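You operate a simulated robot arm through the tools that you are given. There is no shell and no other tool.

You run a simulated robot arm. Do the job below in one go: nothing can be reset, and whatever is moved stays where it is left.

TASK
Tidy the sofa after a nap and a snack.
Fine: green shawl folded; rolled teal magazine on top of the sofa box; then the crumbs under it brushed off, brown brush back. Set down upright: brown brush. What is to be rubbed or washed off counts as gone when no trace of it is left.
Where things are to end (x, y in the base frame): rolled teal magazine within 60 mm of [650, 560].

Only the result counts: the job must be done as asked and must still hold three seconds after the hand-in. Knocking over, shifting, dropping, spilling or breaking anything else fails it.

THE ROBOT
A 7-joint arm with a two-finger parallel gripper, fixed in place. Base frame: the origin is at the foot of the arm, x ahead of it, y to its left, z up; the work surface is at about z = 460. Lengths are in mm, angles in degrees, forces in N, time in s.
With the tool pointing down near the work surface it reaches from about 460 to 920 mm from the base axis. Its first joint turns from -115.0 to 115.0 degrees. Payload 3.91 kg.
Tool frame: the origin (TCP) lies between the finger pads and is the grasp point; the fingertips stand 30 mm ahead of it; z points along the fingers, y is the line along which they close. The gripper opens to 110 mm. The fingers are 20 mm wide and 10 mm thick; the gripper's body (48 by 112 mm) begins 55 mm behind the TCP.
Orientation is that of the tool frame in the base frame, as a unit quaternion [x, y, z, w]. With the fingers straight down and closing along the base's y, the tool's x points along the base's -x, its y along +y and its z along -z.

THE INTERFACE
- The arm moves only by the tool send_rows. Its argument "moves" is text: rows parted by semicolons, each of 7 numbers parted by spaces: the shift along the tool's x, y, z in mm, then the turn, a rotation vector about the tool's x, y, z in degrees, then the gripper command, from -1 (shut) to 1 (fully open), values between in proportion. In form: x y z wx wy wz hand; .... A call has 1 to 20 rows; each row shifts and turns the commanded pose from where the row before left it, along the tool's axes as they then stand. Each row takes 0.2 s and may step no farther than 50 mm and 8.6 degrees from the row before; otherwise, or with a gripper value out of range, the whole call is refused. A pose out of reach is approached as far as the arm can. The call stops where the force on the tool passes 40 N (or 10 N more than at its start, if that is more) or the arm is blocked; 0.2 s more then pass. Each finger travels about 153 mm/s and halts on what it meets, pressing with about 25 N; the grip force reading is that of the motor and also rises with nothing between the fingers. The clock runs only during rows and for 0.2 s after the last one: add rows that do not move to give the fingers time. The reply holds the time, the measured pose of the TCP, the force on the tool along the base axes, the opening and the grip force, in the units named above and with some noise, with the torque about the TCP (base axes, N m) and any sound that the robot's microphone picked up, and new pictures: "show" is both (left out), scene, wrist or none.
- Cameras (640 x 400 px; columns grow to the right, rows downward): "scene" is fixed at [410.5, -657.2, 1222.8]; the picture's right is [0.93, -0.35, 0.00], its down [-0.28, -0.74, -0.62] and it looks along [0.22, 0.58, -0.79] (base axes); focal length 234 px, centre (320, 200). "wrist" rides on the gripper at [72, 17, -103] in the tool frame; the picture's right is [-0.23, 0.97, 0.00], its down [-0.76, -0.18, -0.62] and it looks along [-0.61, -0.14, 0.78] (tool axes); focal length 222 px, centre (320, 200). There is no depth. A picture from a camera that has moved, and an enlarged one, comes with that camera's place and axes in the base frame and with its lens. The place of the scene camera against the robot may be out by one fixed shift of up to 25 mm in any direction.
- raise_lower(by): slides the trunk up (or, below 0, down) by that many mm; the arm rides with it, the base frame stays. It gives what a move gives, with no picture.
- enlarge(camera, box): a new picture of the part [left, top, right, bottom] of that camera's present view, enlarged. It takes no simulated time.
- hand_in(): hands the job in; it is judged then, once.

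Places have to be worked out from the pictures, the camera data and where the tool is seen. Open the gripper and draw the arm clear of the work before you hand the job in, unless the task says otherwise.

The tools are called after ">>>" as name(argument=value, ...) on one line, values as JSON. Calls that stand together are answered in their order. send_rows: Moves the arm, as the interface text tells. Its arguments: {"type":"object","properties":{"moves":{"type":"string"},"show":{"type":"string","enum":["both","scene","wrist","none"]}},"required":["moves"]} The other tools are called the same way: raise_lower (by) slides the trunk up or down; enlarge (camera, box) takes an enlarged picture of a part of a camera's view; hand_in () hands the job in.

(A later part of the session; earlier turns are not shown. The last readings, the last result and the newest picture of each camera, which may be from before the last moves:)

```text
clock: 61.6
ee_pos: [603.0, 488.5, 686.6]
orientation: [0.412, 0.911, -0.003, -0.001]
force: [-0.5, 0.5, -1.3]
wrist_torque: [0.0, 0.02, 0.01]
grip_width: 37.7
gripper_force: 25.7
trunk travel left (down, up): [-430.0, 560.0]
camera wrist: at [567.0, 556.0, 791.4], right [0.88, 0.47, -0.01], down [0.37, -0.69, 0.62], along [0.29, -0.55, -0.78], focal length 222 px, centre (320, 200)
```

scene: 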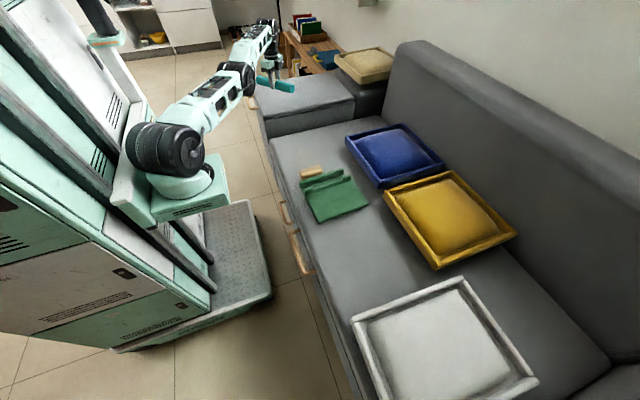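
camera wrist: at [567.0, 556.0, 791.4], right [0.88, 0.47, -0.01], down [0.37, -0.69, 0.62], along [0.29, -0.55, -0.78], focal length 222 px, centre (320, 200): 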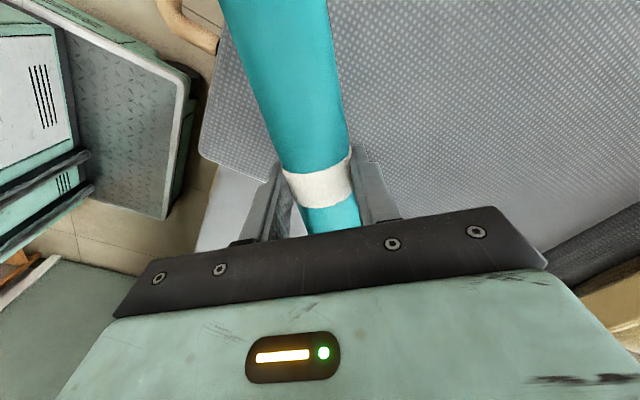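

The heading is set, with the closing direction at azimuth 41°. I'll tilt about 18° outwards and move radially towards (650, 560).

>>> send_rows(moves="0 0 0 -6 0 0 -1;0 0 0 -6 0 0 -1;0 0 0 -6 0 0 -1;5.6 19.6 6.4 0 0 0 -1;5.6 19.6 6.4 0 0 0 -1;5.6 19.6 6.4 0 0 0 -1;5.6 19.6 6.4 0 0 0 -1;0 0 0 0 0 0 -1;0 0 0 0 0 0 -1", show="both")

```text
clock: 63.6
ee_pos: [636.3, 543.0, 690.8]
orientation: [0.406, 0.901, 0.14, 0.063]
force: [-0.2, -0.5, -1.4]
wrist_torque: [-0.04, 0.02, -0.01]
grip_width: 37.7
gripper_force: 25.1
out of reach, approached as far as the arm can: row 1, 2, 3, 4, 5, 6, 7
trunk travel left (down, up): [-430.0, 560.0]
camera wrist: at [575.9, 588.0, 793.9], right [0.85, 0.45, 0.3], down [0.24, -0.81, 0.54], along [0.48, -0.39, -0.79], focal length 222 px, centre (320, 200)
```

scene: 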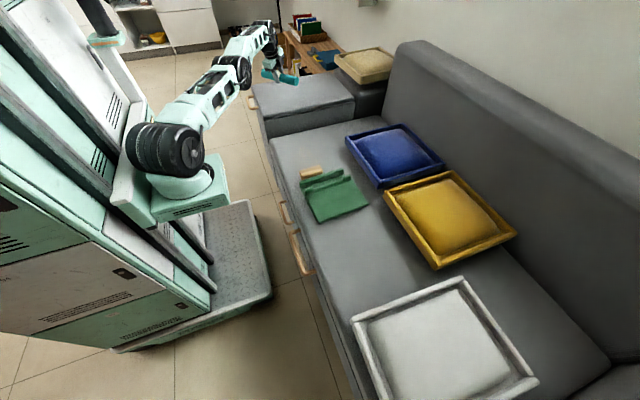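
wrist: 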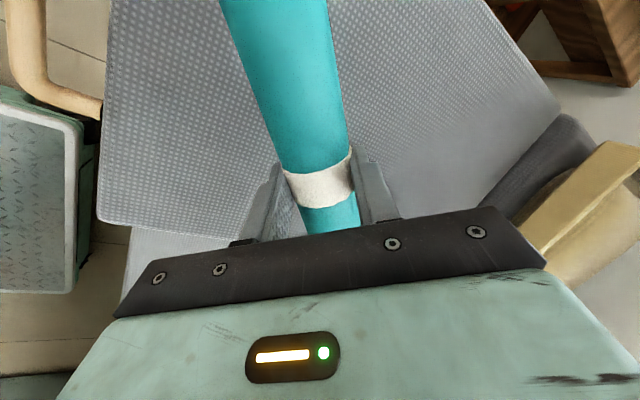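

The TCP is at (636, 543), which puts the roll centre about 16 mm from the target. I'll descend, slowly near the box top (expected at z≈570).

>>> send_rows(moves="0 -6.5 11 0 0 0 -1;0 -4.6 14.3 0 0 0 -1;0 -4.6 14.3 0 0 0 -1;0 -4.6 14.3 0 0 0 -1;0 0 0 0 0 0 -1", show="both")

>>> enlarge(camera="scene", box=[220, 20, 360, 140])

```text
clock: 64.8
ee_pos: [635.0, 541.0, 632.3]
orientation: [0.407, 0.901, 0.14, 0.063]
force: [-0.6, -0.6, -2.0]
wrist_torque: [-0.01, 0.0, -0.02]
grip_width: 37.8
gripper_force: 24.9
trunk travel left (down, up): [-430.0, 560.0]
camera wrist: at [574.0, 586.4, 736.5], right [0.85, 0.45, 0.3], down [0.24, -0.81, 0.54], along [0.48, -0.39, -0.79], focal length 222 px, centre (320, 200)
```

scene: 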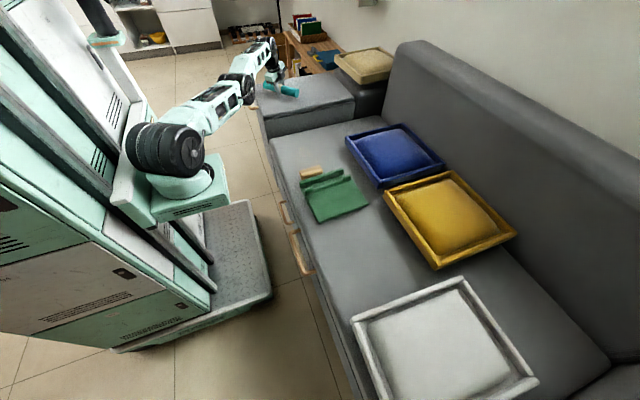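
wrist: 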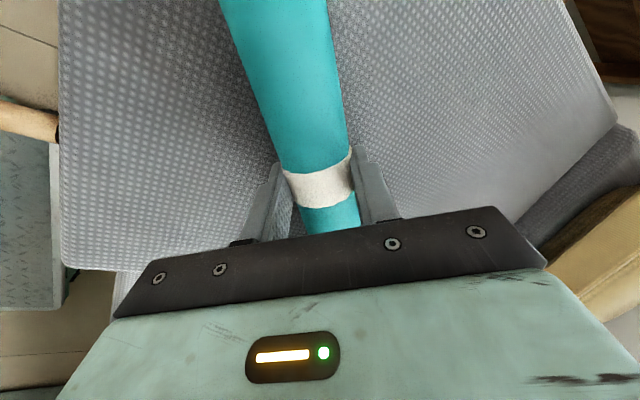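

```text
3.33 times, centred on (290, 80) of scene
camera zoom: at [410.5, -657.2, 1222.8], right [0.93, -0.35, 0.0], down [-0.28, -0.74, -0.62], along [0.22, 0.58, -0.79], focal length 781 px, centre (420, 600)
```

zoom: 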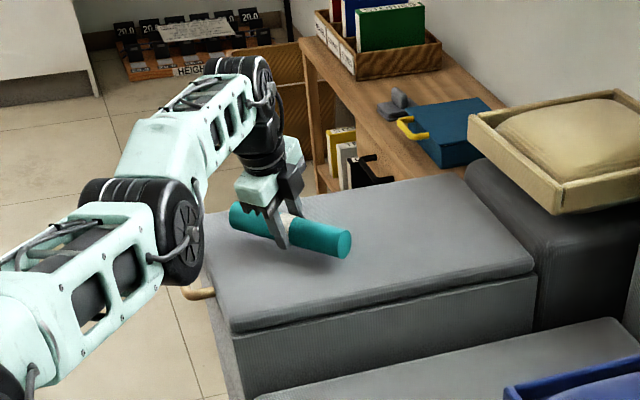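

The roll hangs above the box top. I'll go down in 4 mm steps and watch for contact.

>>> send_rows(moves="0 -1.2 3.8 0 0 0 -1;0 -1.2 3.8 0 0 0 -1;0 -1.2 3.8 0 0 0 -1;0 -1.2 3.8 0 0 0 -1;0 -1.2 3.8 0 0 0 -1;0 0 0 0 0 0 -1", show="scene")

>>> enlarge(camera="scene", box=[250, 50, 330, 110])

```text
clock: 66.2
ee_pos: [634.6, 543.3, 616.6]
orientation: [0.405, 0.901, 0.144, 0.064]
force: [7.2, 8.0, 21.4]
wrist_torque: [-0.01, -0.2, 0.08]
grip_width: 37.8
gripper_force: 25.5
trunk travel left (down, up): [-430.0, 560.0]
```

scene: 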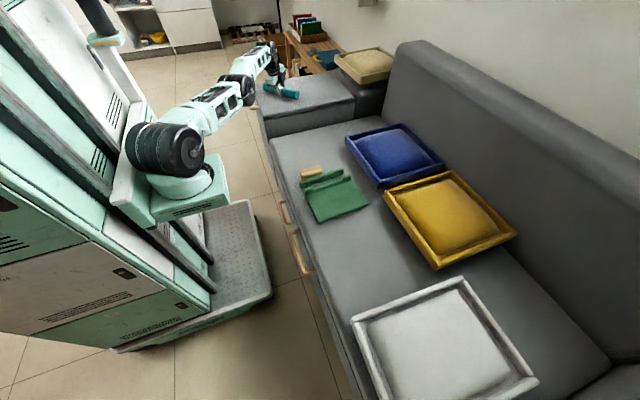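

```text
6.67 times, centred on (290, 80) of scene
camera zoom: at [410.5, -657.2, 1222.8], right [0.93, -0.35, 0.0], down [-0.28, -0.74, -0.62], along [0.22, 0.58, -0.79], focal length 1561 px, centre (520, 1000)
```

zoom: 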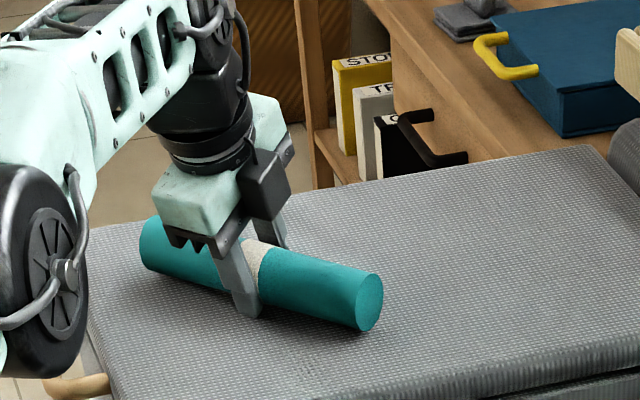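

Contact shows 21 N at TCP z≈616. I'll ease up about 3 mm, then open slowly while rising slightly so the inner finger doesn't press on the box.

>>> send_rows(moves="0 0.9 -2.9 0 0 0 -1;0 0 0 0 0 0 -1;0 0 0 0 0 0 -0.27;0 0 0 0 0 0 -0.25;0 0.3 -1 0 0 0 -0.2;0 0.3 -1 0 0 0 -0.15;0 0.3 -1 0 0 0 -0.1;0 0.3 -1 0 0 0 -0.05;0 0 0 0 0 0 -0.05;0 0 0 0 0 0 -0.05", show="both")

>>> enlarge(camera="scene", box=[250, 50, 330, 110])

```text
clock: 68.4
ee_pos: [632.6, 541.0, 619.6]
orientation: [0.407, 0.901, 0.139, 0.062]
force: [3.0, 3.0, 2.9]
wrist_torque: [0.01, -0.04, -0.04]
grip_width: 50.0
gripper_force: 0.0
trunk travel left (down, up): [-430.0, 560.0]
camera wrist: at [573.2, 586.0, 723.2], right [0.85, 0.45, 0.29], down [0.24, -0.81, 0.54], along [0.48, -0.39, -0.79], focal length 222 px, centre (320, 200)
```

scene: 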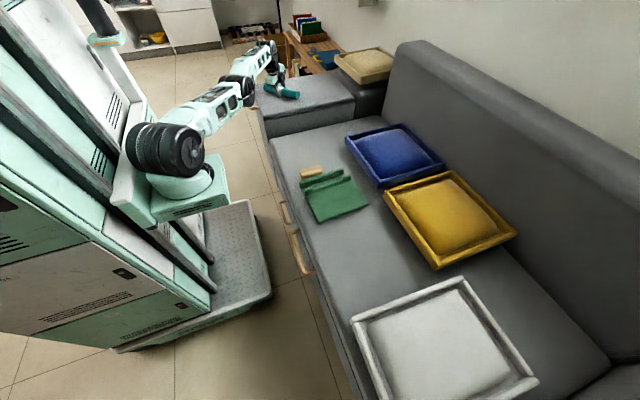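
wrist: 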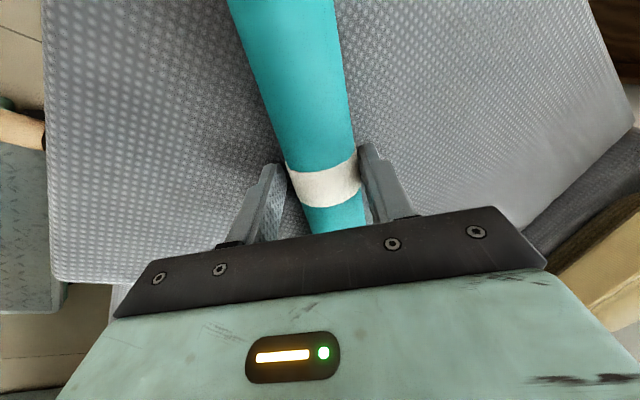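

```text
6.67 times, centred on (290, 80) of scene
camera zoom: at [410.5, -657.2, 1222.8], right [0.93, -0.35, 0.0], down [-0.28, -0.74, -0.62], along [0.22, 0.58, -0.79], focal length 1561 px, centre (520, 1000)
```

zoom: 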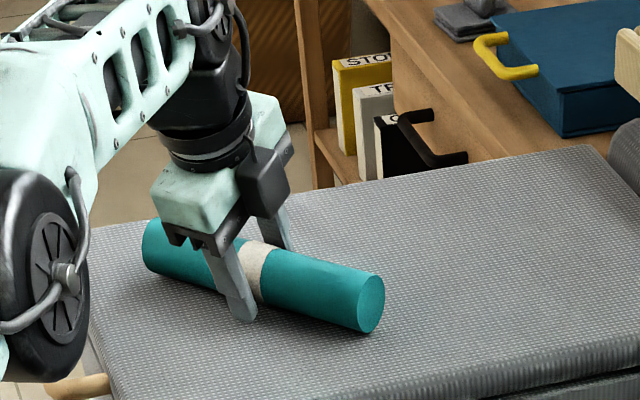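

The roll is resting on the box. I'll open further while rising, then withdraw along the fingers' axis.

>>> send_rows(moves="0 0.5 -1.9 0 0 0 0;0 0.5 -1.9 0 0 0 0.1;0 0.5 -1.9 0 0 0 0.2;0 0.5 -1.9 0 0 0 0.3;0 0.5 -1.9 0 0 0 0.4;0 0 0 0 0 0 0.4;0 0 -8 0 0 0 0.4;0 0 -12 0 0 0 0.4;0 0 -20 0 0 0 0.4;0 0 -20 0 0 0 0.4;0 0 -20 0 0 0 0.4;0 0 0 0 0 0 0.4", show="both")

>>> enlarge(camera="scene", box=[250, 50, 330, 110])

```text
clock: 71.0
ee_pos: [625.7, 545.3, 706.5]
orientation: [0.405, 0.901, 0.14, 0.062]
force: [-0.2, -0.8, -0.5]
wrist_torque: [-0.03, 0.0, -0.03]
grip_width: 77.0
gripper_force: 0.0
out of reach, approached as far as the arm can: row 7, 8, 9, 10, 11
trunk travel left (down, up): [-430.0, 560.0]
camera wrist: at [565.6, 589.8, 810.8], right [0.85, 0.45, 0.29], down [0.24, -0.81, 0.54], along [0.48, -0.39, -0.79], focal length 222 px, centre (320, 200)
```

scene: 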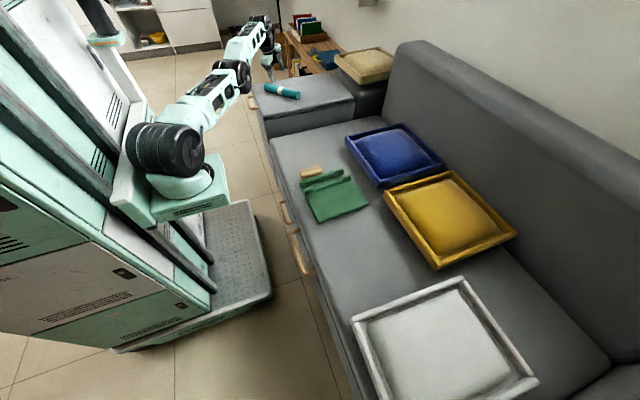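
wrist: 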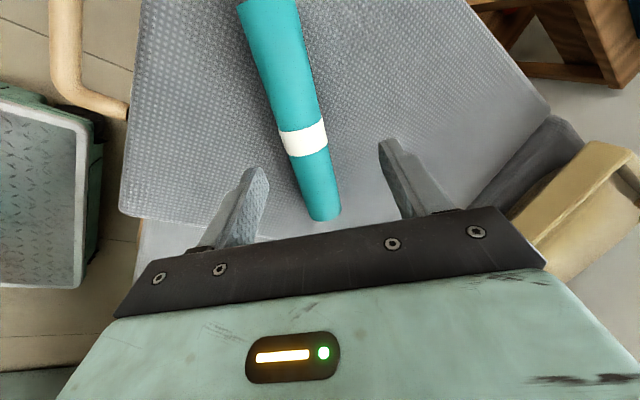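

```text
6.67 times, centred on (290, 80) of scene
camera zoom: at [410.5, -657.2, 1222.8], right [0.93, -0.35, 0.0], down [-0.28, -0.74, -0.62], along [0.22, 0.58, -0.79], focal length 1561 px, centre (520, 1000)
```

zoom: 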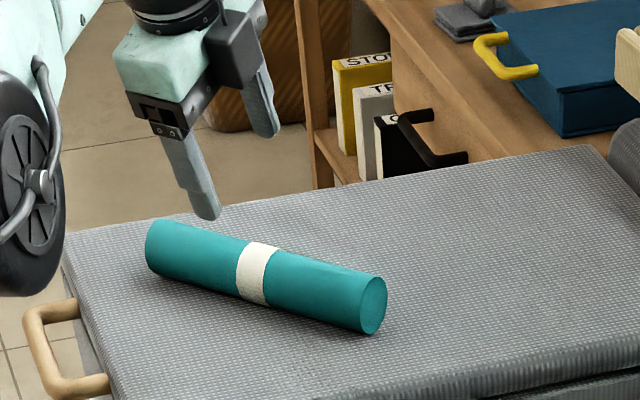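

The roll lies still on the box at about (637, 549), roughly 17 mm from the target. I'll pull back inwards, undo the tilt and heading, and return above the brush.

>>> send_rows(moves="0 -38 -12 0 0 0 1;0 -38 -12 0 0 0 1;0 -38 -12 6 0 0 1;0 0 0 6 0 0 1;0 0 0 6 0 -8 1;0 0 0 0 0 -8 1;0 0 0 0 0 -8 1;0 0 0 0 0 -8 1;0 0 0 0 0 -8 1;0 0 0 0 0 -8 1;0 0 0 0 0 0 1", show="none")

```text
refused: row 5 steps farther than a row can; nothing moved
```

>>> send_rows(moves="0 -38 -12 0 0 0 1;0 -38 -12 0 0 0 1;0 -38 -12 6 0 0 1;0 0 0 6 0 0 1;0 0 0 6 0 0 1;0 0 0 0 0 -8 1;0 0 0 0 0 -8 1;0 0 0 0 0 -8 1;0 0 0 0 0 -8 1;0 0 0 0 0 -8 1;0 0 0 0 0 -8 1;0 0 0 0 0 0 1", show="none")

```text
clock: 73.6
ee_pos: [569.0, 509.4, 705.9]
orientation: [0.003, 1.0, -0.002, -0.001]
force: [-0.2, 0.8, 0.1]
wrist_torque: [0.01, 0.01, 0.01]
grip_width: 110.0
gripper_force: 0.1
out of reach, approached as far as the arm can: row 1, 2, 3, 4, 5
trunk travel left (down, up): [-430.0, 560.0]
```

The gripper is vertical again with heading 0. I'll go to a viewing spot over the brush and crumbs.

>>> send_rows(moves="0 -40 0 0 0 0 1;0 -40 0 0 0 0 1;0 -40 0 0 0 0 1;0 -40 0 0 0 0 1;0 -40 0 0 0 0 1;0 -40 0 0 0 0 1;0 -40 0 0 0 0 1;0 -40 0 0 0 0 1;0 -40 0 0 0 0 1;0 -40 0 0 0 0 1;0 0 0 0 0 0 1;0 0 0 0 0 0 1", show="both")

>>> enlarge(camera="wrist", box=[180, 0, 480, 200])

>>> enlarge(camera="scene", box=[280, 130, 380, 230])

```text
clock: 76.2
ee_pos: [567.0, 111.8, 707.5]
orientation: [0.005, 1.0, -0.002, -0.001]
force: [0.8, -0.1, 0.2]
wrist_torque: [0.0, -0.03, 0.02]
grip_width: 110.0
gripper_force: 0.0
trunk travel left (down, up): [-430.0, 560.0]
camera wrist: at [494.1, 129.0, 811.8], right [0.23, 0.97, 0.0], down [0.76, -0.18, 0.62], along [0.6, -0.15, -0.78], focal length 222 px, centre (320, 200)
```

scene: 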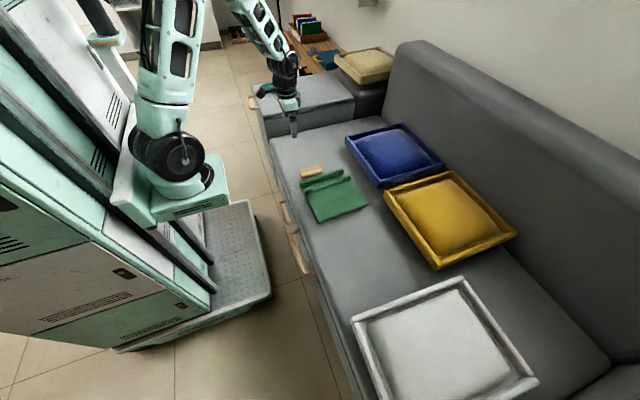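
wrist: 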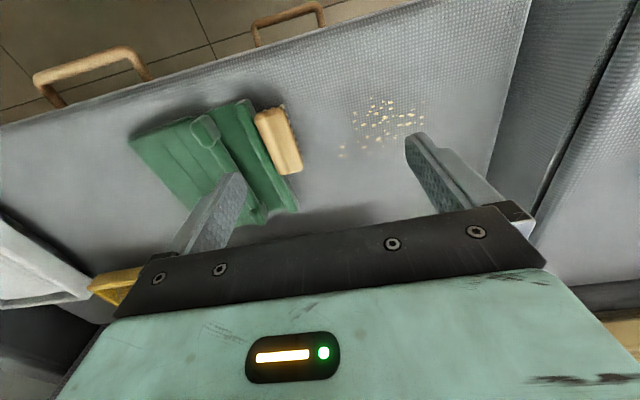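

```text
2.00 times, centred on (330, 100) of wrist
camera zoom: at [494.1, 129.0, 811.8], right [0.23, 0.97, 0.0], down [0.76, -0.18, 0.62], along [0.6, -0.15, -0.78], focal length 444 px, centre (300, 400)
```

zoom: 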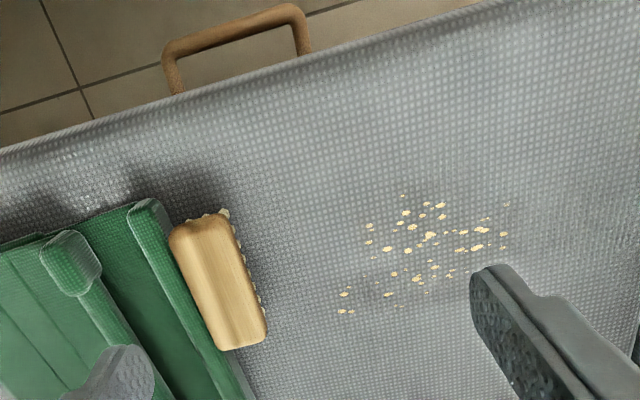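

```text
4.00 times, centred on (330, 180) of scene
camera zoom: at [410.5, -657.2, 1222.8], right [0.93, -0.35, 0.0], down [-0.28, -0.74, -0.62], along [0.22, 0.58, -0.79], focal length 937 px, centre (280, 280)
```

zoom: 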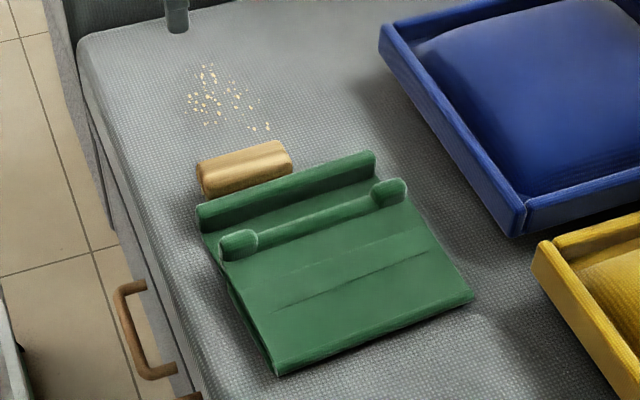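

The magazine is done. The brush now stands at about (619, 40), roughly 25 mm off its original spot at (617, 14.5), with the shawl bar right against it. Before using the brush I'll drag the folded shawl back to where it was by its bar, so I'm moving over the bar end at x≈700, clear of the brush.

>>> send_rows(moves="-30 -25 15 0 0 0 1;-30 -25 15 0 0 0 1;-30 -25 20 0 0 0 1;-30 -25 25 0 0 0 0.5;-13 -12 20 0 0 0 0;0 0 0 0 0 0 0;0 0 0 0 0 0 0", show="both")

>>> enlarge(camera="wrist", box=[160, 0, 480, 220])

```text
clock: 77.8
ee_pos: [697.4, -3.7, 611.9]
orientation: [0.005, 1.0, -0.002, -0.002]
force: [0.5, -0.7, -0.4]
wrist_torque: [-0.01, 0.01, 0.0]
grip_width: 55.0
gripper_force: 0.0
trunk travel left (down, up): [-430.0, 560.0]
camera wrist: at [624.4, 15.5, 715.9], right [0.24, 0.97, 0.0], down [0.76, -0.18, 0.62], along [0.6, -0.15, -0.78], focal length 222 px, centre (320, 200)
```

scene: 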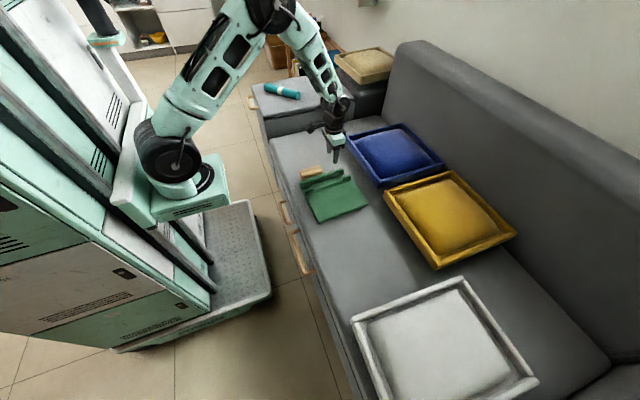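
wrist: 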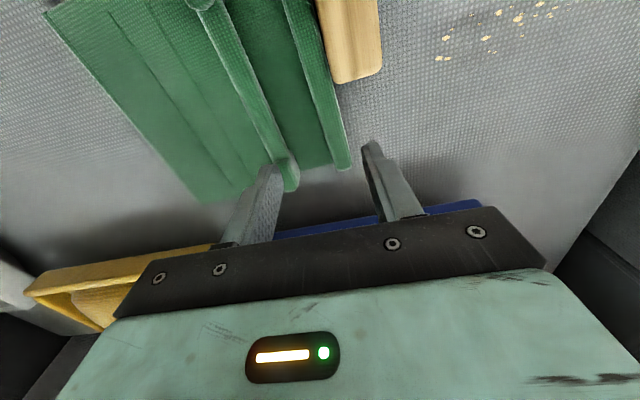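

```text
1.82 times, centred on (320, 110) of wrist
camera zoom: at [624.4, 15.5, 715.9], right [0.24, 0.97, 0.0], down [0.76, -0.18, 0.62], along [0.6, -0.15, -0.78], focal length 404 px, centre (320, 364)
```

zoom: 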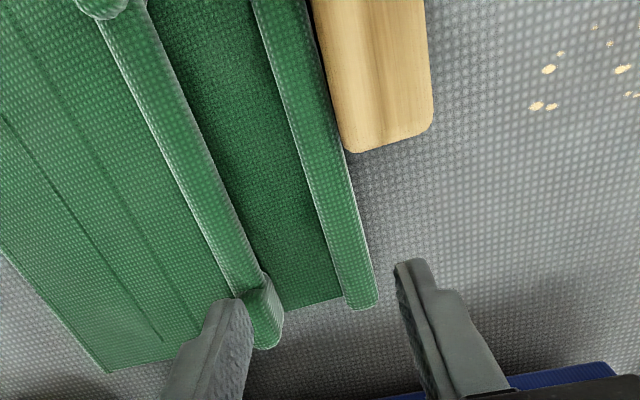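

The bar's centre is at y≈9.5, about 20 mm wide, touching the brush along its outer side. I'll straddle it at x≈715 with the fingers about 50 mm apart and go down.

>>> send_rows(moves="-18 13 20 0 0 0 -0.1;0 0 35 0 0 0 -0.1;0 0 30 0 0 0 -0.1;0 0 15 0 0 0 -0.1;0 0 5 0 0 0 -0.1;0 0 0 0 0 0 -0.1", show="wrist")

>>> enlarge(camera="wrist", box=[200, 40, 460, 230])

```text
clock: 79.2
ee_pos: [715.8, 10.8, 505.7]
orientation: [0.004, 1.0, -0.001, -0.002]
force: [-0.2, 0.2, -0.3]
wrist_torque: [-0.02, 0.0, 0.0]
grip_width: 49.7
gripper_force: 0.1
trunk travel left (down, up): [-430.0, 560.0]
camera wrist: at [643.2, 28.3, 610.8], right [0.23, 0.97, 0.0], down [0.76, -0.18, 0.62], along [0.6, -0.15, -0.78], focal length 222 px, centre (320, 200)
```

wrist: 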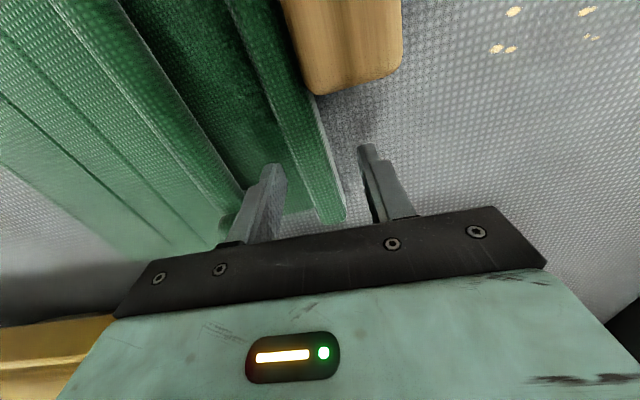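

```text
2.11 times, centred on (330, 135) of wrist
camera zoom: at [643.2, 28.3, 610.8], right [0.23, 0.97, 0.0], down [0.76, -0.18, 0.62], along [0.6, -0.15, -0.78], focal length 468 px, centre (299, 337)
```

zoom: 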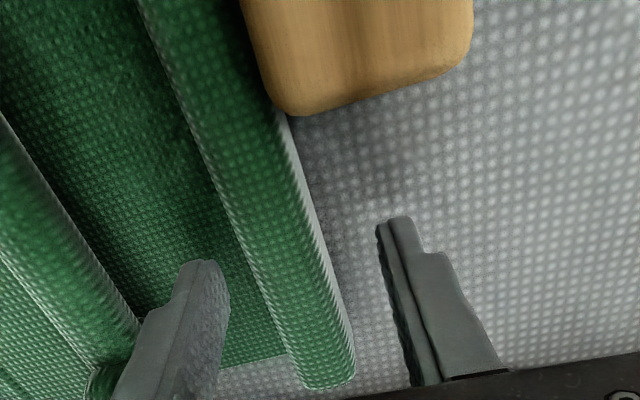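

The bar is centred between the fingers. I'll lower a bit, grip, and drag the folded shawl about 88 mm back towards −y.

>>> send_rows(moves="0 -1 6 0 0 0 -0.1;0 0 0 0 0 0 -0.6;0 0 0 0 0 0 -1;0 0 0 0 0 0 -1;0 0 0 0 0 0 -1;0 -4 0 0 0 0 -1;0 -8 0 0 0 0 -1;0 -8 0 0 0 0 -1;0 -8 0 0 0 0 -1;0 0 0 0 0 0 -1", show="both")

>>> enlarge(camera="scene", box=[280, 130, 380, 230])

```text
clock: 81.4
ee_pos: [715.2, -18.4, 500.8]
orientation: [0.004, 1.0, -0.002, -0.001]
force: [1.0, -0.8, 0.2]
wrist_torque: [0.2, -0.09, 0.01]
grip_width: 21.6
gripper_force: 25.4
trunk travel left (down, up): [-430.0, 560.0]
camera wrist: at [642.9, -0.9, 605.2], right [0.23, 0.97, 0.0], down [0.76, -0.18, 0.62], along [0.6, -0.15, -0.78], focal length 222 px, centre (320, 200)
```

scene: 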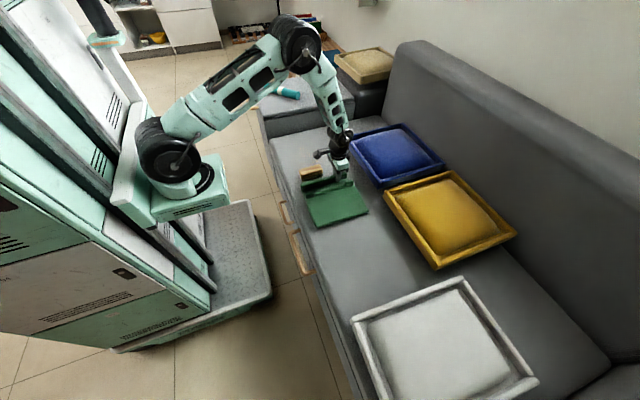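
wrist: 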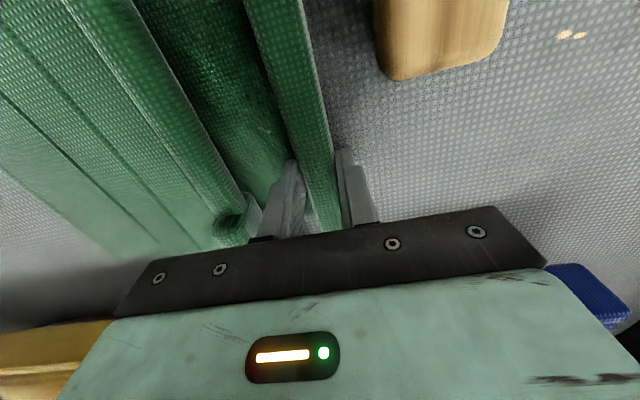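

```text
4.00 times, centred on (330, 180) of scene
camera zoom: at [410.5, -657.2, 1222.8], right [0.93, -0.35, 0.0], down [-0.28, -0.74, -0.62], along [0.22, 0.58, -0.79], focal length 937 px, centre (280, 280)
```

zoom: 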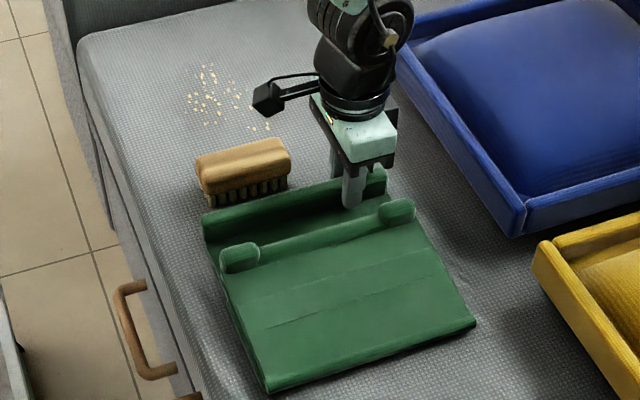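

The shawl follows and a gap has opened to the brush. I'll continue another ~60 mm.

>>> send_rows(moves="0 -8 0 0 0 0 -1;0 -8 0 0 0 0 -1;0 -8 0 0 0 0 -1;0 -8 0 0 0 0 -1;0 -8 0 0 0 0 -1;0 -8 0 0 0 0 -1;0 -8 0 0 0 0 -1;0 -6 0 0 0 0 -1;0 0 0 0 0 0 -1", show="both")

>>> enlarge(camera="scene", box=[280, 130, 400, 260])

```text
clock: 83.4
ee_pos: [715.6, -80.4, 501.1]
orientation: [0.004, 1.0, -0.001, -0.002]
force: [0.3, -0.1, -0.2]
wrist_torque: [0.19, -0.12, 0.02]
grip_width: 21.4
gripper_force: 24.9
trunk travel left (down, up): [-430.0, 560.0]
camera wrist: at [642.3, -62.4, 605.0], right [0.23, 0.97, 0.0], down [0.76, -0.18, 0.62], along [0.6, -0.15, -0.78], focal length 222 px, centre (320, 200)
```

scene: 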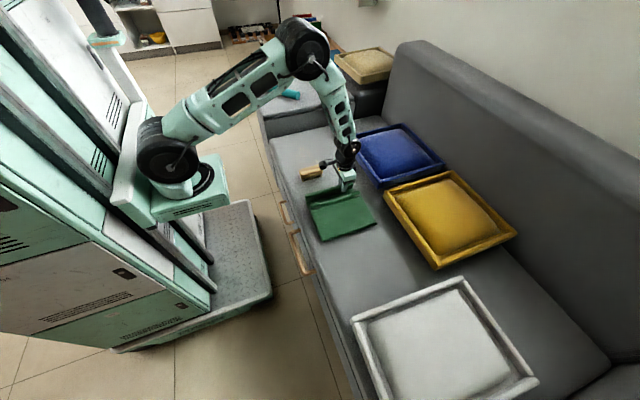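
wrist: 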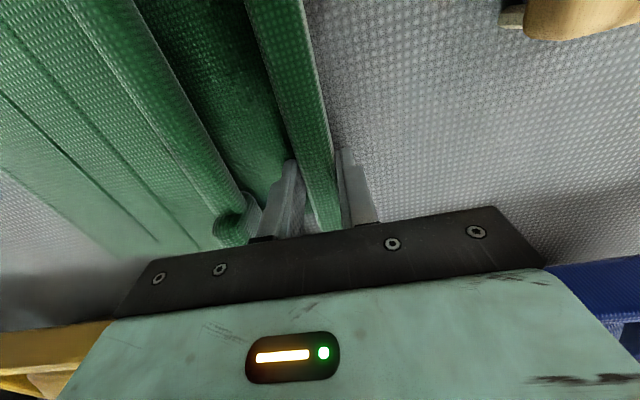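

```text
3.08 times, centred on (340, 195) of scene
camera zoom: at [410.5, -657.2, 1222.8], right [0.93, -0.35, 0.0], down [-0.28, -0.74, -0.62], along [0.22, 0.58, -0.79], focal length 721 px, centre (258, 215)
```

zoom: 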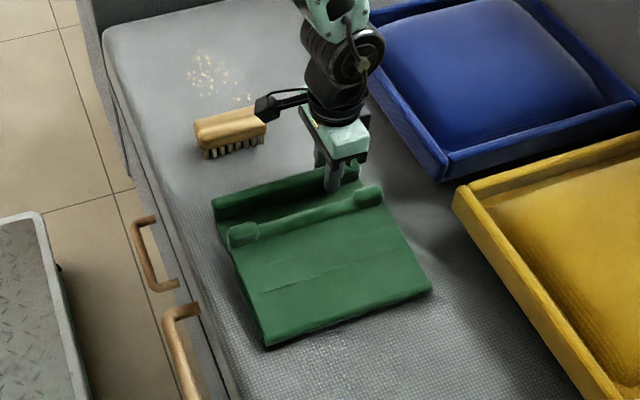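

The shawl is back, with its bar at y≈−80. I'll release, rise, and head over the brush at about (619, 39.5).

>>> send_rows(moves="0 0 0 0 0 0 -0.6;0 0 0 0 0 0 -0.1;0 0 0 0 0 0 -0.1;0 0 -20 0 0 0 -0.1;0 0 -40 0 0 0 -0.1;0 0 -40 0 0 0 0;15 20 -20 0 0 0 0.3;20 25 0 0 0 0 0.3;20 25 0 0 0 0 0.3;20 25 0 0 0 0 0.3;20 22 0 0 0 0 0.3;0 0 0 0 0 0 0.3", show="both")

>>> enlarge(camera="wrist", box=[180, 0, 480, 200])

>>> enlarge(camera="scene", box=[280, 130, 400, 260])

```text
clock: 86.0
ee_pos: [621.6, 36.8, 620.9]
orientation: [0.005, 1.0, -0.002, -0.003]
force: [0.6, -0.3, -0.6]
wrist_torque: [0.0, 0.0, -0.03]
grip_width: 71.5
gripper_force: 0.0
trunk travel left (down, up): [-430.0, 560.0]
camera wrist: at [549.7, 55.3, 725.1], right [0.24, 0.97, 0.0], down [0.76, -0.18, 0.62], along [0.6, -0.15, -0.78], focal length 222 px, centre (320, 200)
```

scene: 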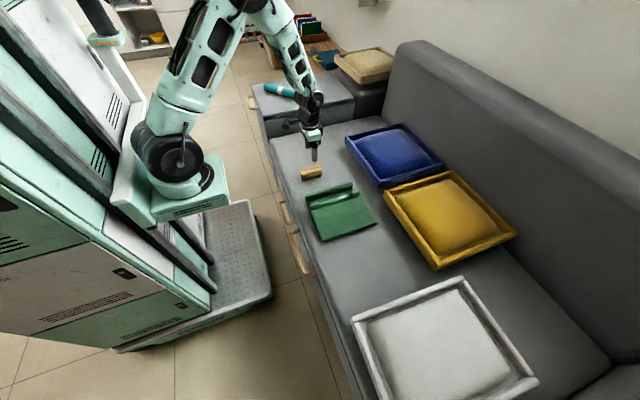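
wrist: 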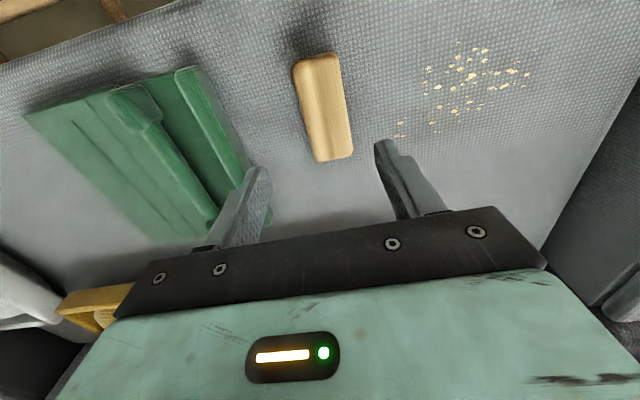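

```text
2.00 times, centred on (330, 100) of wrist
camera zoom: at [549.7, 55.3, 725.1], right [0.24, 0.97, 0.0], down [0.76, -0.18, 0.62], along [0.6, -0.15, -0.78], focal length 444 px, centre (300, 400)
```

zoom: 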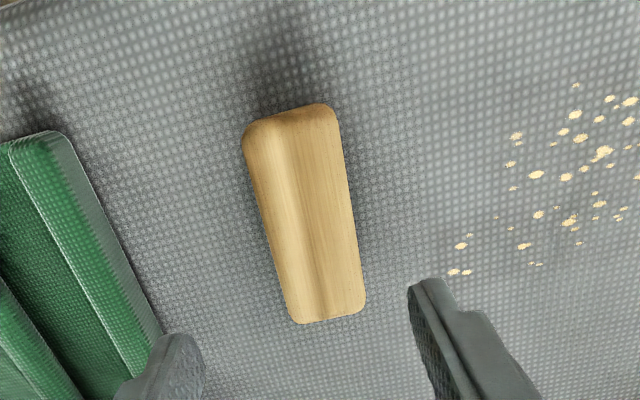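

```text
3.08 times, centred on (340, 195) of scene
camera zoom: at [410.5, -657.2, 1222.8], right [0.93, -0.35, 0.0], down [-0.28, -0.74, -0.62], along [0.22, 0.58, -0.79], focal length 721 px, centre (258, 215)
```

zoom: 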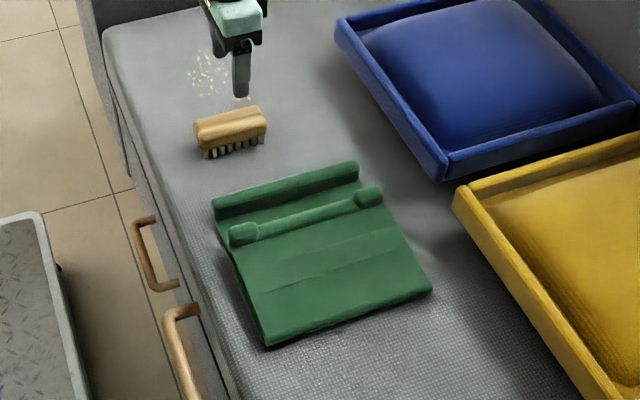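

The brush centre is at about (618, 43.7), aligned with x. The original spot averages (621, 15.5), which is my target when putting it back. I'll align over it and descend partway.

>>> send_rows(moves="3 7 30 0 0 0 0.3;0 0 30 0 0 0 0.3;0 0 25 0 0 0 0.3;0 0 8 0 0 0 0.3;0 0 0 0 0 0 0.3", show="both")

>>> enlarge(camera="wrist", box=[200, 20, 460, 230])

>>> enlarge(camera="scene", box=[285, 140, 345, 200])

```text
clock: 87.2
ee_pos: [618.3, 42.5, 528.5]
orientation: [0.005, 1.0, -0.003, -0.002]
force: [0.6, -0.4, 0.0]
wrist_torque: [-0.03, 0.01, -0.04]
grip_width: 71.4
gripper_force: 0.2
trunk travel left (down, up): [-430.0, 560.0]
camera wrist: at [545.7, 62.2, 632.1], right [0.24, 0.97, 0.0], down [0.76, -0.18, 0.62], along [0.6, -0.15, -0.78], focal length 222 px, centre (320, 200)
```

scene: 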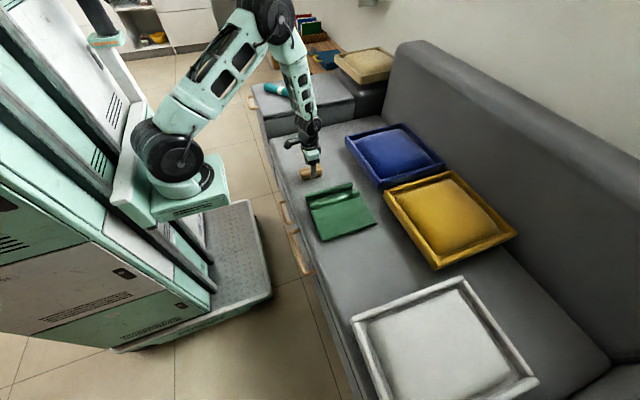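
wrist: 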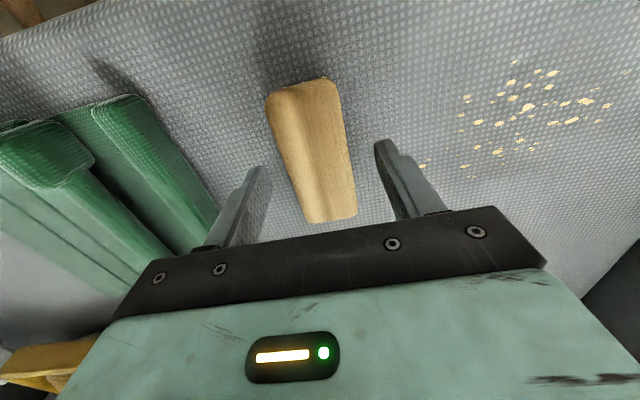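

```text
1.90 times, centred on (330, 125) of wrist
camera zoom: at [545.7, 62.2, 632.1], right [0.24, 0.97, 0.0], down [0.76, -0.18, 0.62], along [0.6, -0.15, -0.78], focal length 423 px, centre (301, 343)
```

zoom: 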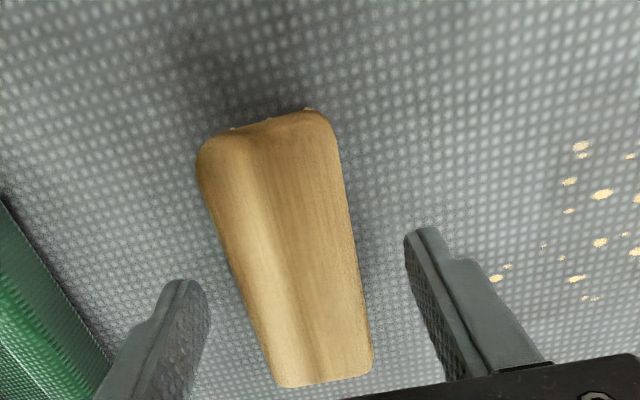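

```text
6.67 times, centred on (315, 170) of scene
camera zoom: at [410.5, -657.2, 1222.8], right [0.93, -0.35, 0.0], down [-0.28, -0.74, -0.62], along [0.22, 0.58, -0.79], focal length 1561 px, centre (353, 400)
```

zoom: 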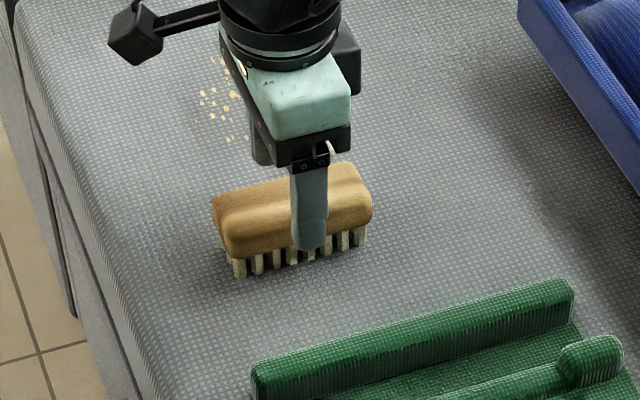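

The fingers straddle the brush body symmetrically. I'll lower another 22 mm to take the body just above the bristles and close.

>>> send_rows(moves="0 0 12 0 0 0 0.3;0 0 10 0 0 0 0.3;0 0 0 0 0 0 0;0 0 0 0 0 0 -0.5;0 0 0 0 0 0 -1;0 0 0 0 0 0 -1;0 0 0 0 0 0 -1", show="both")

>>> enlarge(camera="scene", box=[285, 140, 345, 200])

```text
clock: 88.8
ee_pos: [618.0, 42.9, 507.1]
orientation: [0.004, 1.0, -0.001, -0.001]
force: [-0.2, -0.2, 0.6]
wrist_torque: [-0.01, -0.02, 0.03]
grip_width: 43.6
gripper_force: 24.7
trunk travel left (down, up): [-430.0, 560.0]
camera wrist: at [545.6, 61.8, 610.1], right [0.24, 0.97, 0.0], down [0.76, -0.18, 0.62], along [0.6, -0.15, -0.78], focal length 222 px, centre (320, 200)
```

scene: 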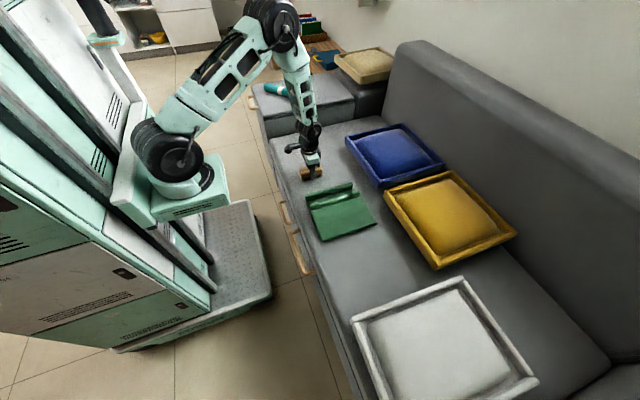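
wrist: 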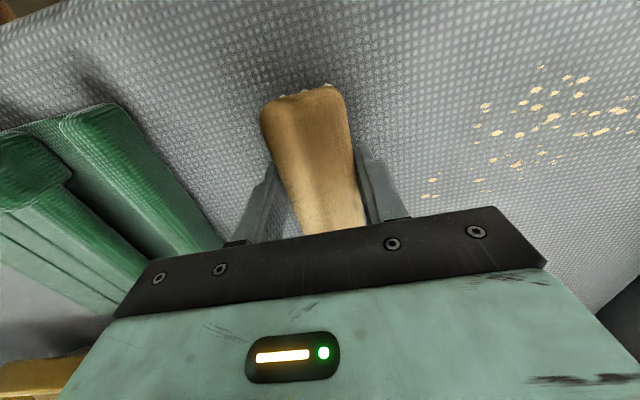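

```text
6.67 times, centred on (315, 170) of scene
camera zoom: at [410.5, -657.2, 1222.8], right [0.93, -0.35, 0.0], down [-0.28, -0.74, -0.62], along [0.22, 0.58, -0.79], focal length 1561 px, centre (353, 400)
```

zoom: 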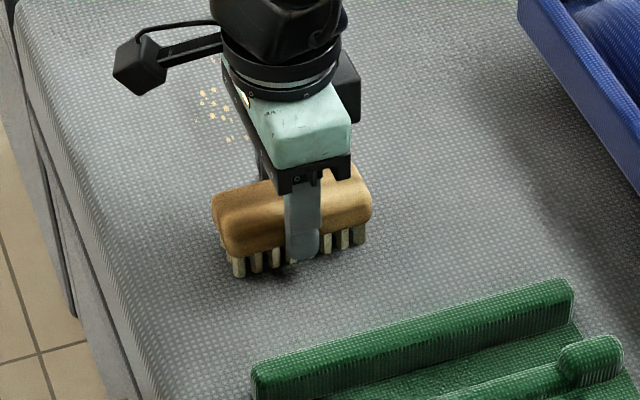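

I have the brush, gripped at 43.6 mm, with the bristles touching the seat at TCP z≈507. I'll lift it, carry it to just short of the crumbs at (645, 95), and lower it to light contact.

>>> send_rows(moves="0 0 -10 0 0 0 -1;0 0 -15 0 0 0 -1;0 0 -15 0 0 0 -1;-13 25 0 0 0 0 -1;-14 27 0 0 0 0 -1;0 0 15 0 0 0 -1;0 0 12 0 0 0 -1;0 0 8 0 0 0 -1;0 0 4 0 0 0 -1;0 0 2 0 0 0 -1;0 0 0 0 0 0 -1", show="both")

```text
clock: 91.2
ee_pos: [644.5, 95.5, 505.5]
orientation: [0.005, 1.0, -0.002, -0.002]
force: [-2.0, -1.8, 11.7]
wrist_torque: [0.11, 0.32, 0.08]
grip_width: 43.7
gripper_force: 25.1
trunk travel left (down, up): [-430.0, 560.0]
camera wrist: at [573.1, 113.8, 609.9], right [0.23, 0.97, 0.0], down [0.76, -0.18, 0.62], along [0.6, -0.15, -0.78], focal length 222 px, centre (320, 200)
```

scene: 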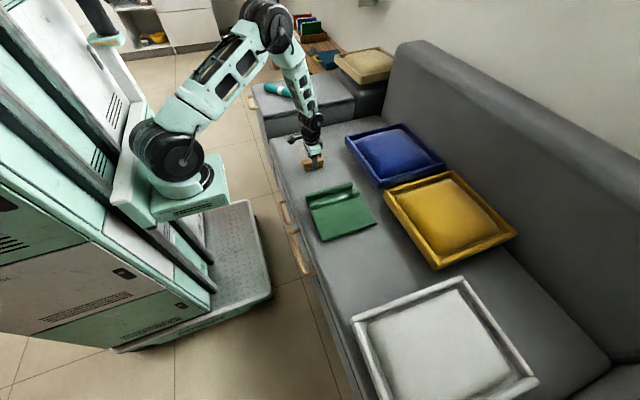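
wrist: 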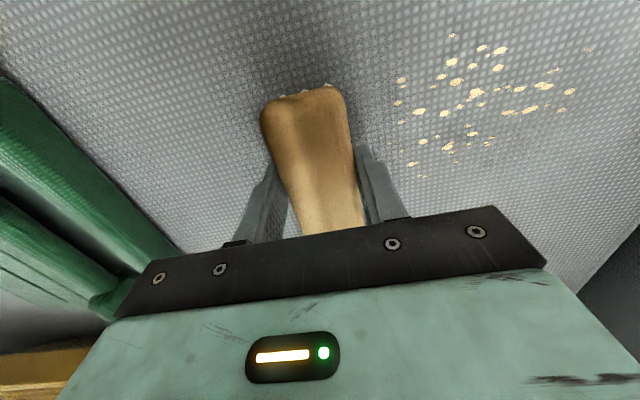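

The bristles press with about 12 N. I'll sweep across the crumbs in +y to about y=290.

>>> send_rows(moves="0 10 0 0 0 0 -1;0 12 0 0 0 0 -1;0 12 0 0 0 0 -1;0 12 0 0 0 0 -1;0 12 0 0 0 0 -1;0 12 0 0 0 0 -1;0 12 0 0 0 0 -1;0 12 0 0 0 0 -1;0 12 0 0 0 0 -1;0 12 0 0 0 0 -1;0 12 0 0 0 0 -1;0 12 0 0 0 0 -1;0 12 0 0 0 0 -1;0 12 0 0 0 0 -1;0 12 0 0 0 0 -1;0 12 0 0 0 0 -1;0 0 0 0 0 0 -1", show="both")

>>> enlarge(camera="scene", box=[270, 120, 350, 190])

```text
clock: 94.8
ee_pos: [647.9, 286.2, 504.8]
orientation: [0.003, 1.0, -0.002, -0.002]
force: [-1.4, -6.8, 16.7]
wrist_torque: [-0.06, 0.02, -0.01]
grip_width: 43.7
gripper_force: 25.3
trunk travel left (down, up): [-430.0, 560.0]
camera wrist: at [574.2, 304.2, 608.9], right [0.23, 0.97, 0.0], down [0.76, -0.18, 0.62], along [0.6, -0.15, -0.78], focal length 222 px, centre (320, 200)
```

scene: 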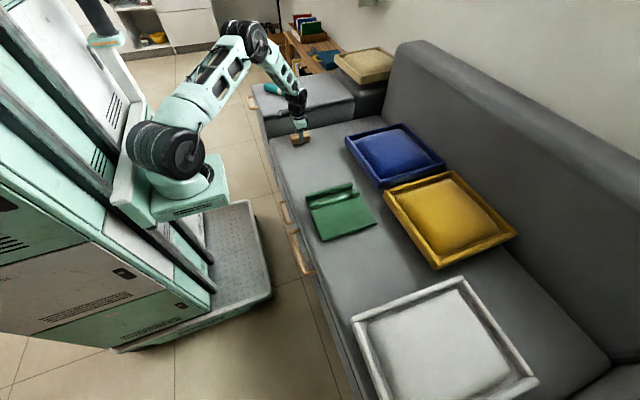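
wrist: 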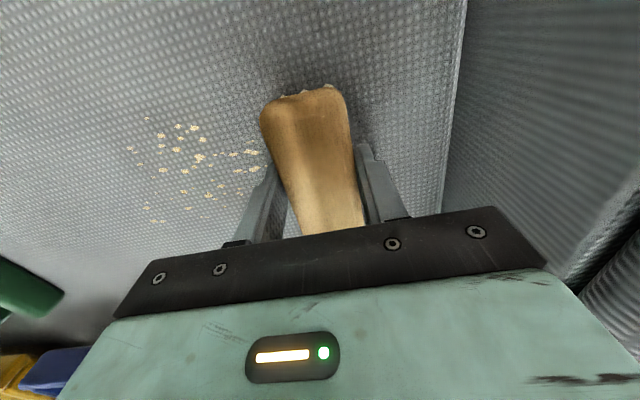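

```text
5.71 times, centred on (310, 155) of scene
camera zoom: at [410.5, -657.2, 1222.8], right [0.93, -0.35, 0.0], down [-0.28, -0.74, -0.62], along [0.22, 0.58, -0.79], focal length 1338 px, centre (377, 457)
```

zoom: 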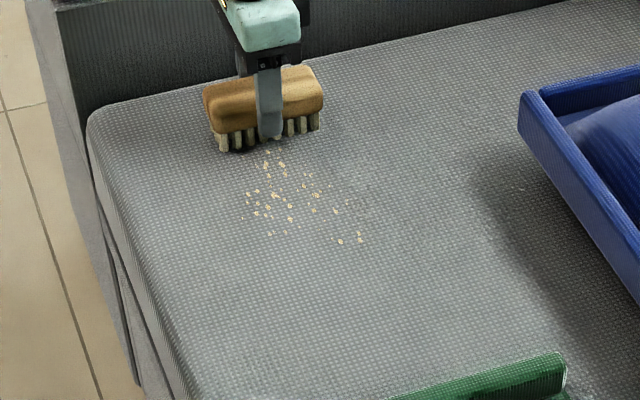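

Most crumbs remain but look slightly fainter, so several passes seem to be needed. I'll sweep back at a slightly different x and look again.

>>> send_rows(moves="8 -10 0 0 0 0 -1;0 -12 0 0 0 0 -1;0 -12 0 0 0 0 -1;0 -12 0 0 0 0 -1;0 -12 0 0 0 0 -1;0 -12 0 0 0 0 -1;0 -12 0 0 0 0 -1;0 -12 0 0 0 0 -1;0 -12 0 0 0 0 -1;0 -12 0 0 0 0 -1;0 -12 0 0 0 0 -1;0 -12 0 0 0 0 -1;0 -12 0 0 0 0 -1;0 -12 0 0 0 0 -1;0 -12 0 0 0 0 -1;0 -12 0 0 0 0 -1;0 0 0 0 0 0 -1", show="both")

>>> enlarge(camera="scene", box=[270, 120, 350, 190])

>>> enlarge(camera="wrist", box=[360, 0, 640, 200])

```text
clock: 98.4
ee_pos: [637.4, 94.5, 504.3]
orientation: [0.004, 1.0, -0.002, -0.002]
force: [0.0, 1.8, 1.7]
wrist_torque: [0.07, -0.15, 0.05]
grip_width: 43.3
gripper_force: 24.7
trunk travel left (down, up): [-430.0, 560.0]
camera wrist: at [564.8, 113.8, 608.9], right [0.24, 0.97, 0.0], down [0.76, -0.18, 0.62], along [0.6, -0.15, -0.78], focal length 222 px, centre (320, 200)
```

scene: 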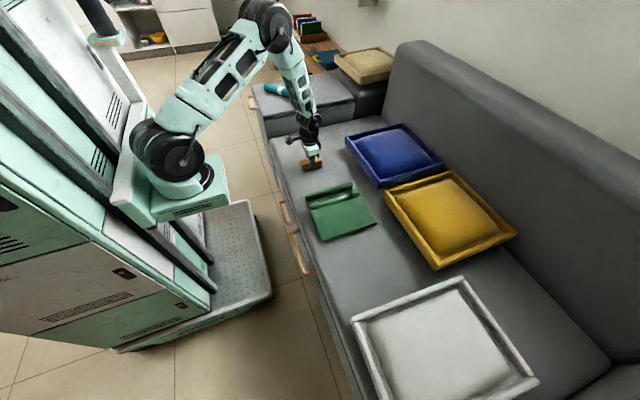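
wrist: 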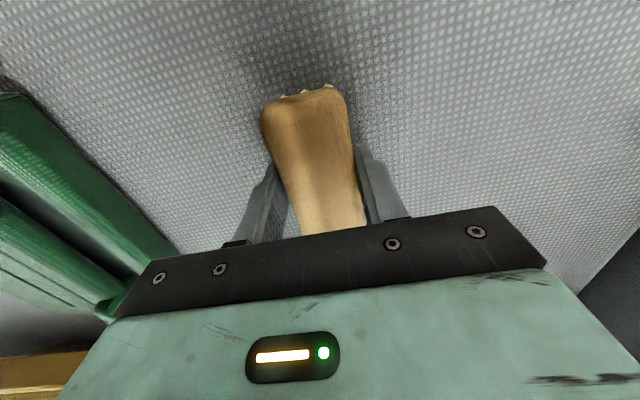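

```text
5.71 times, centred on (310, 155) of scene
camera zoom: at [410.5, -657.2, 1222.8], right [0.93, -0.35, 0.0], down [-0.28, -0.74, -0.62], along [0.22, 0.58, -0.79], focal length 1338 px, centre (377, 457)
```

zoom: 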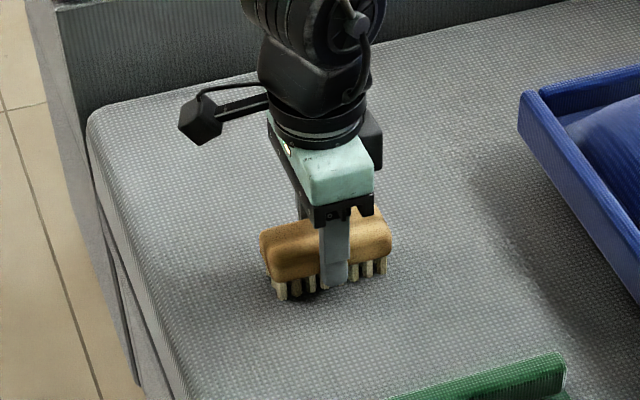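

```text
2.00 times, centred on (500, 100) of wrist
camera zoom: at [564.8, 113.8, 608.9], right [0.24, 0.97, 0.0], down [0.76, -0.18, 0.62], along [0.6, -0.15, -0.78], focal length 444 px, centre (-40, 400)
```

zoom: 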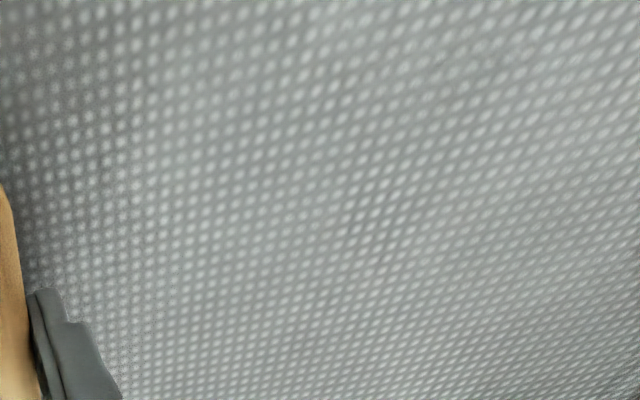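

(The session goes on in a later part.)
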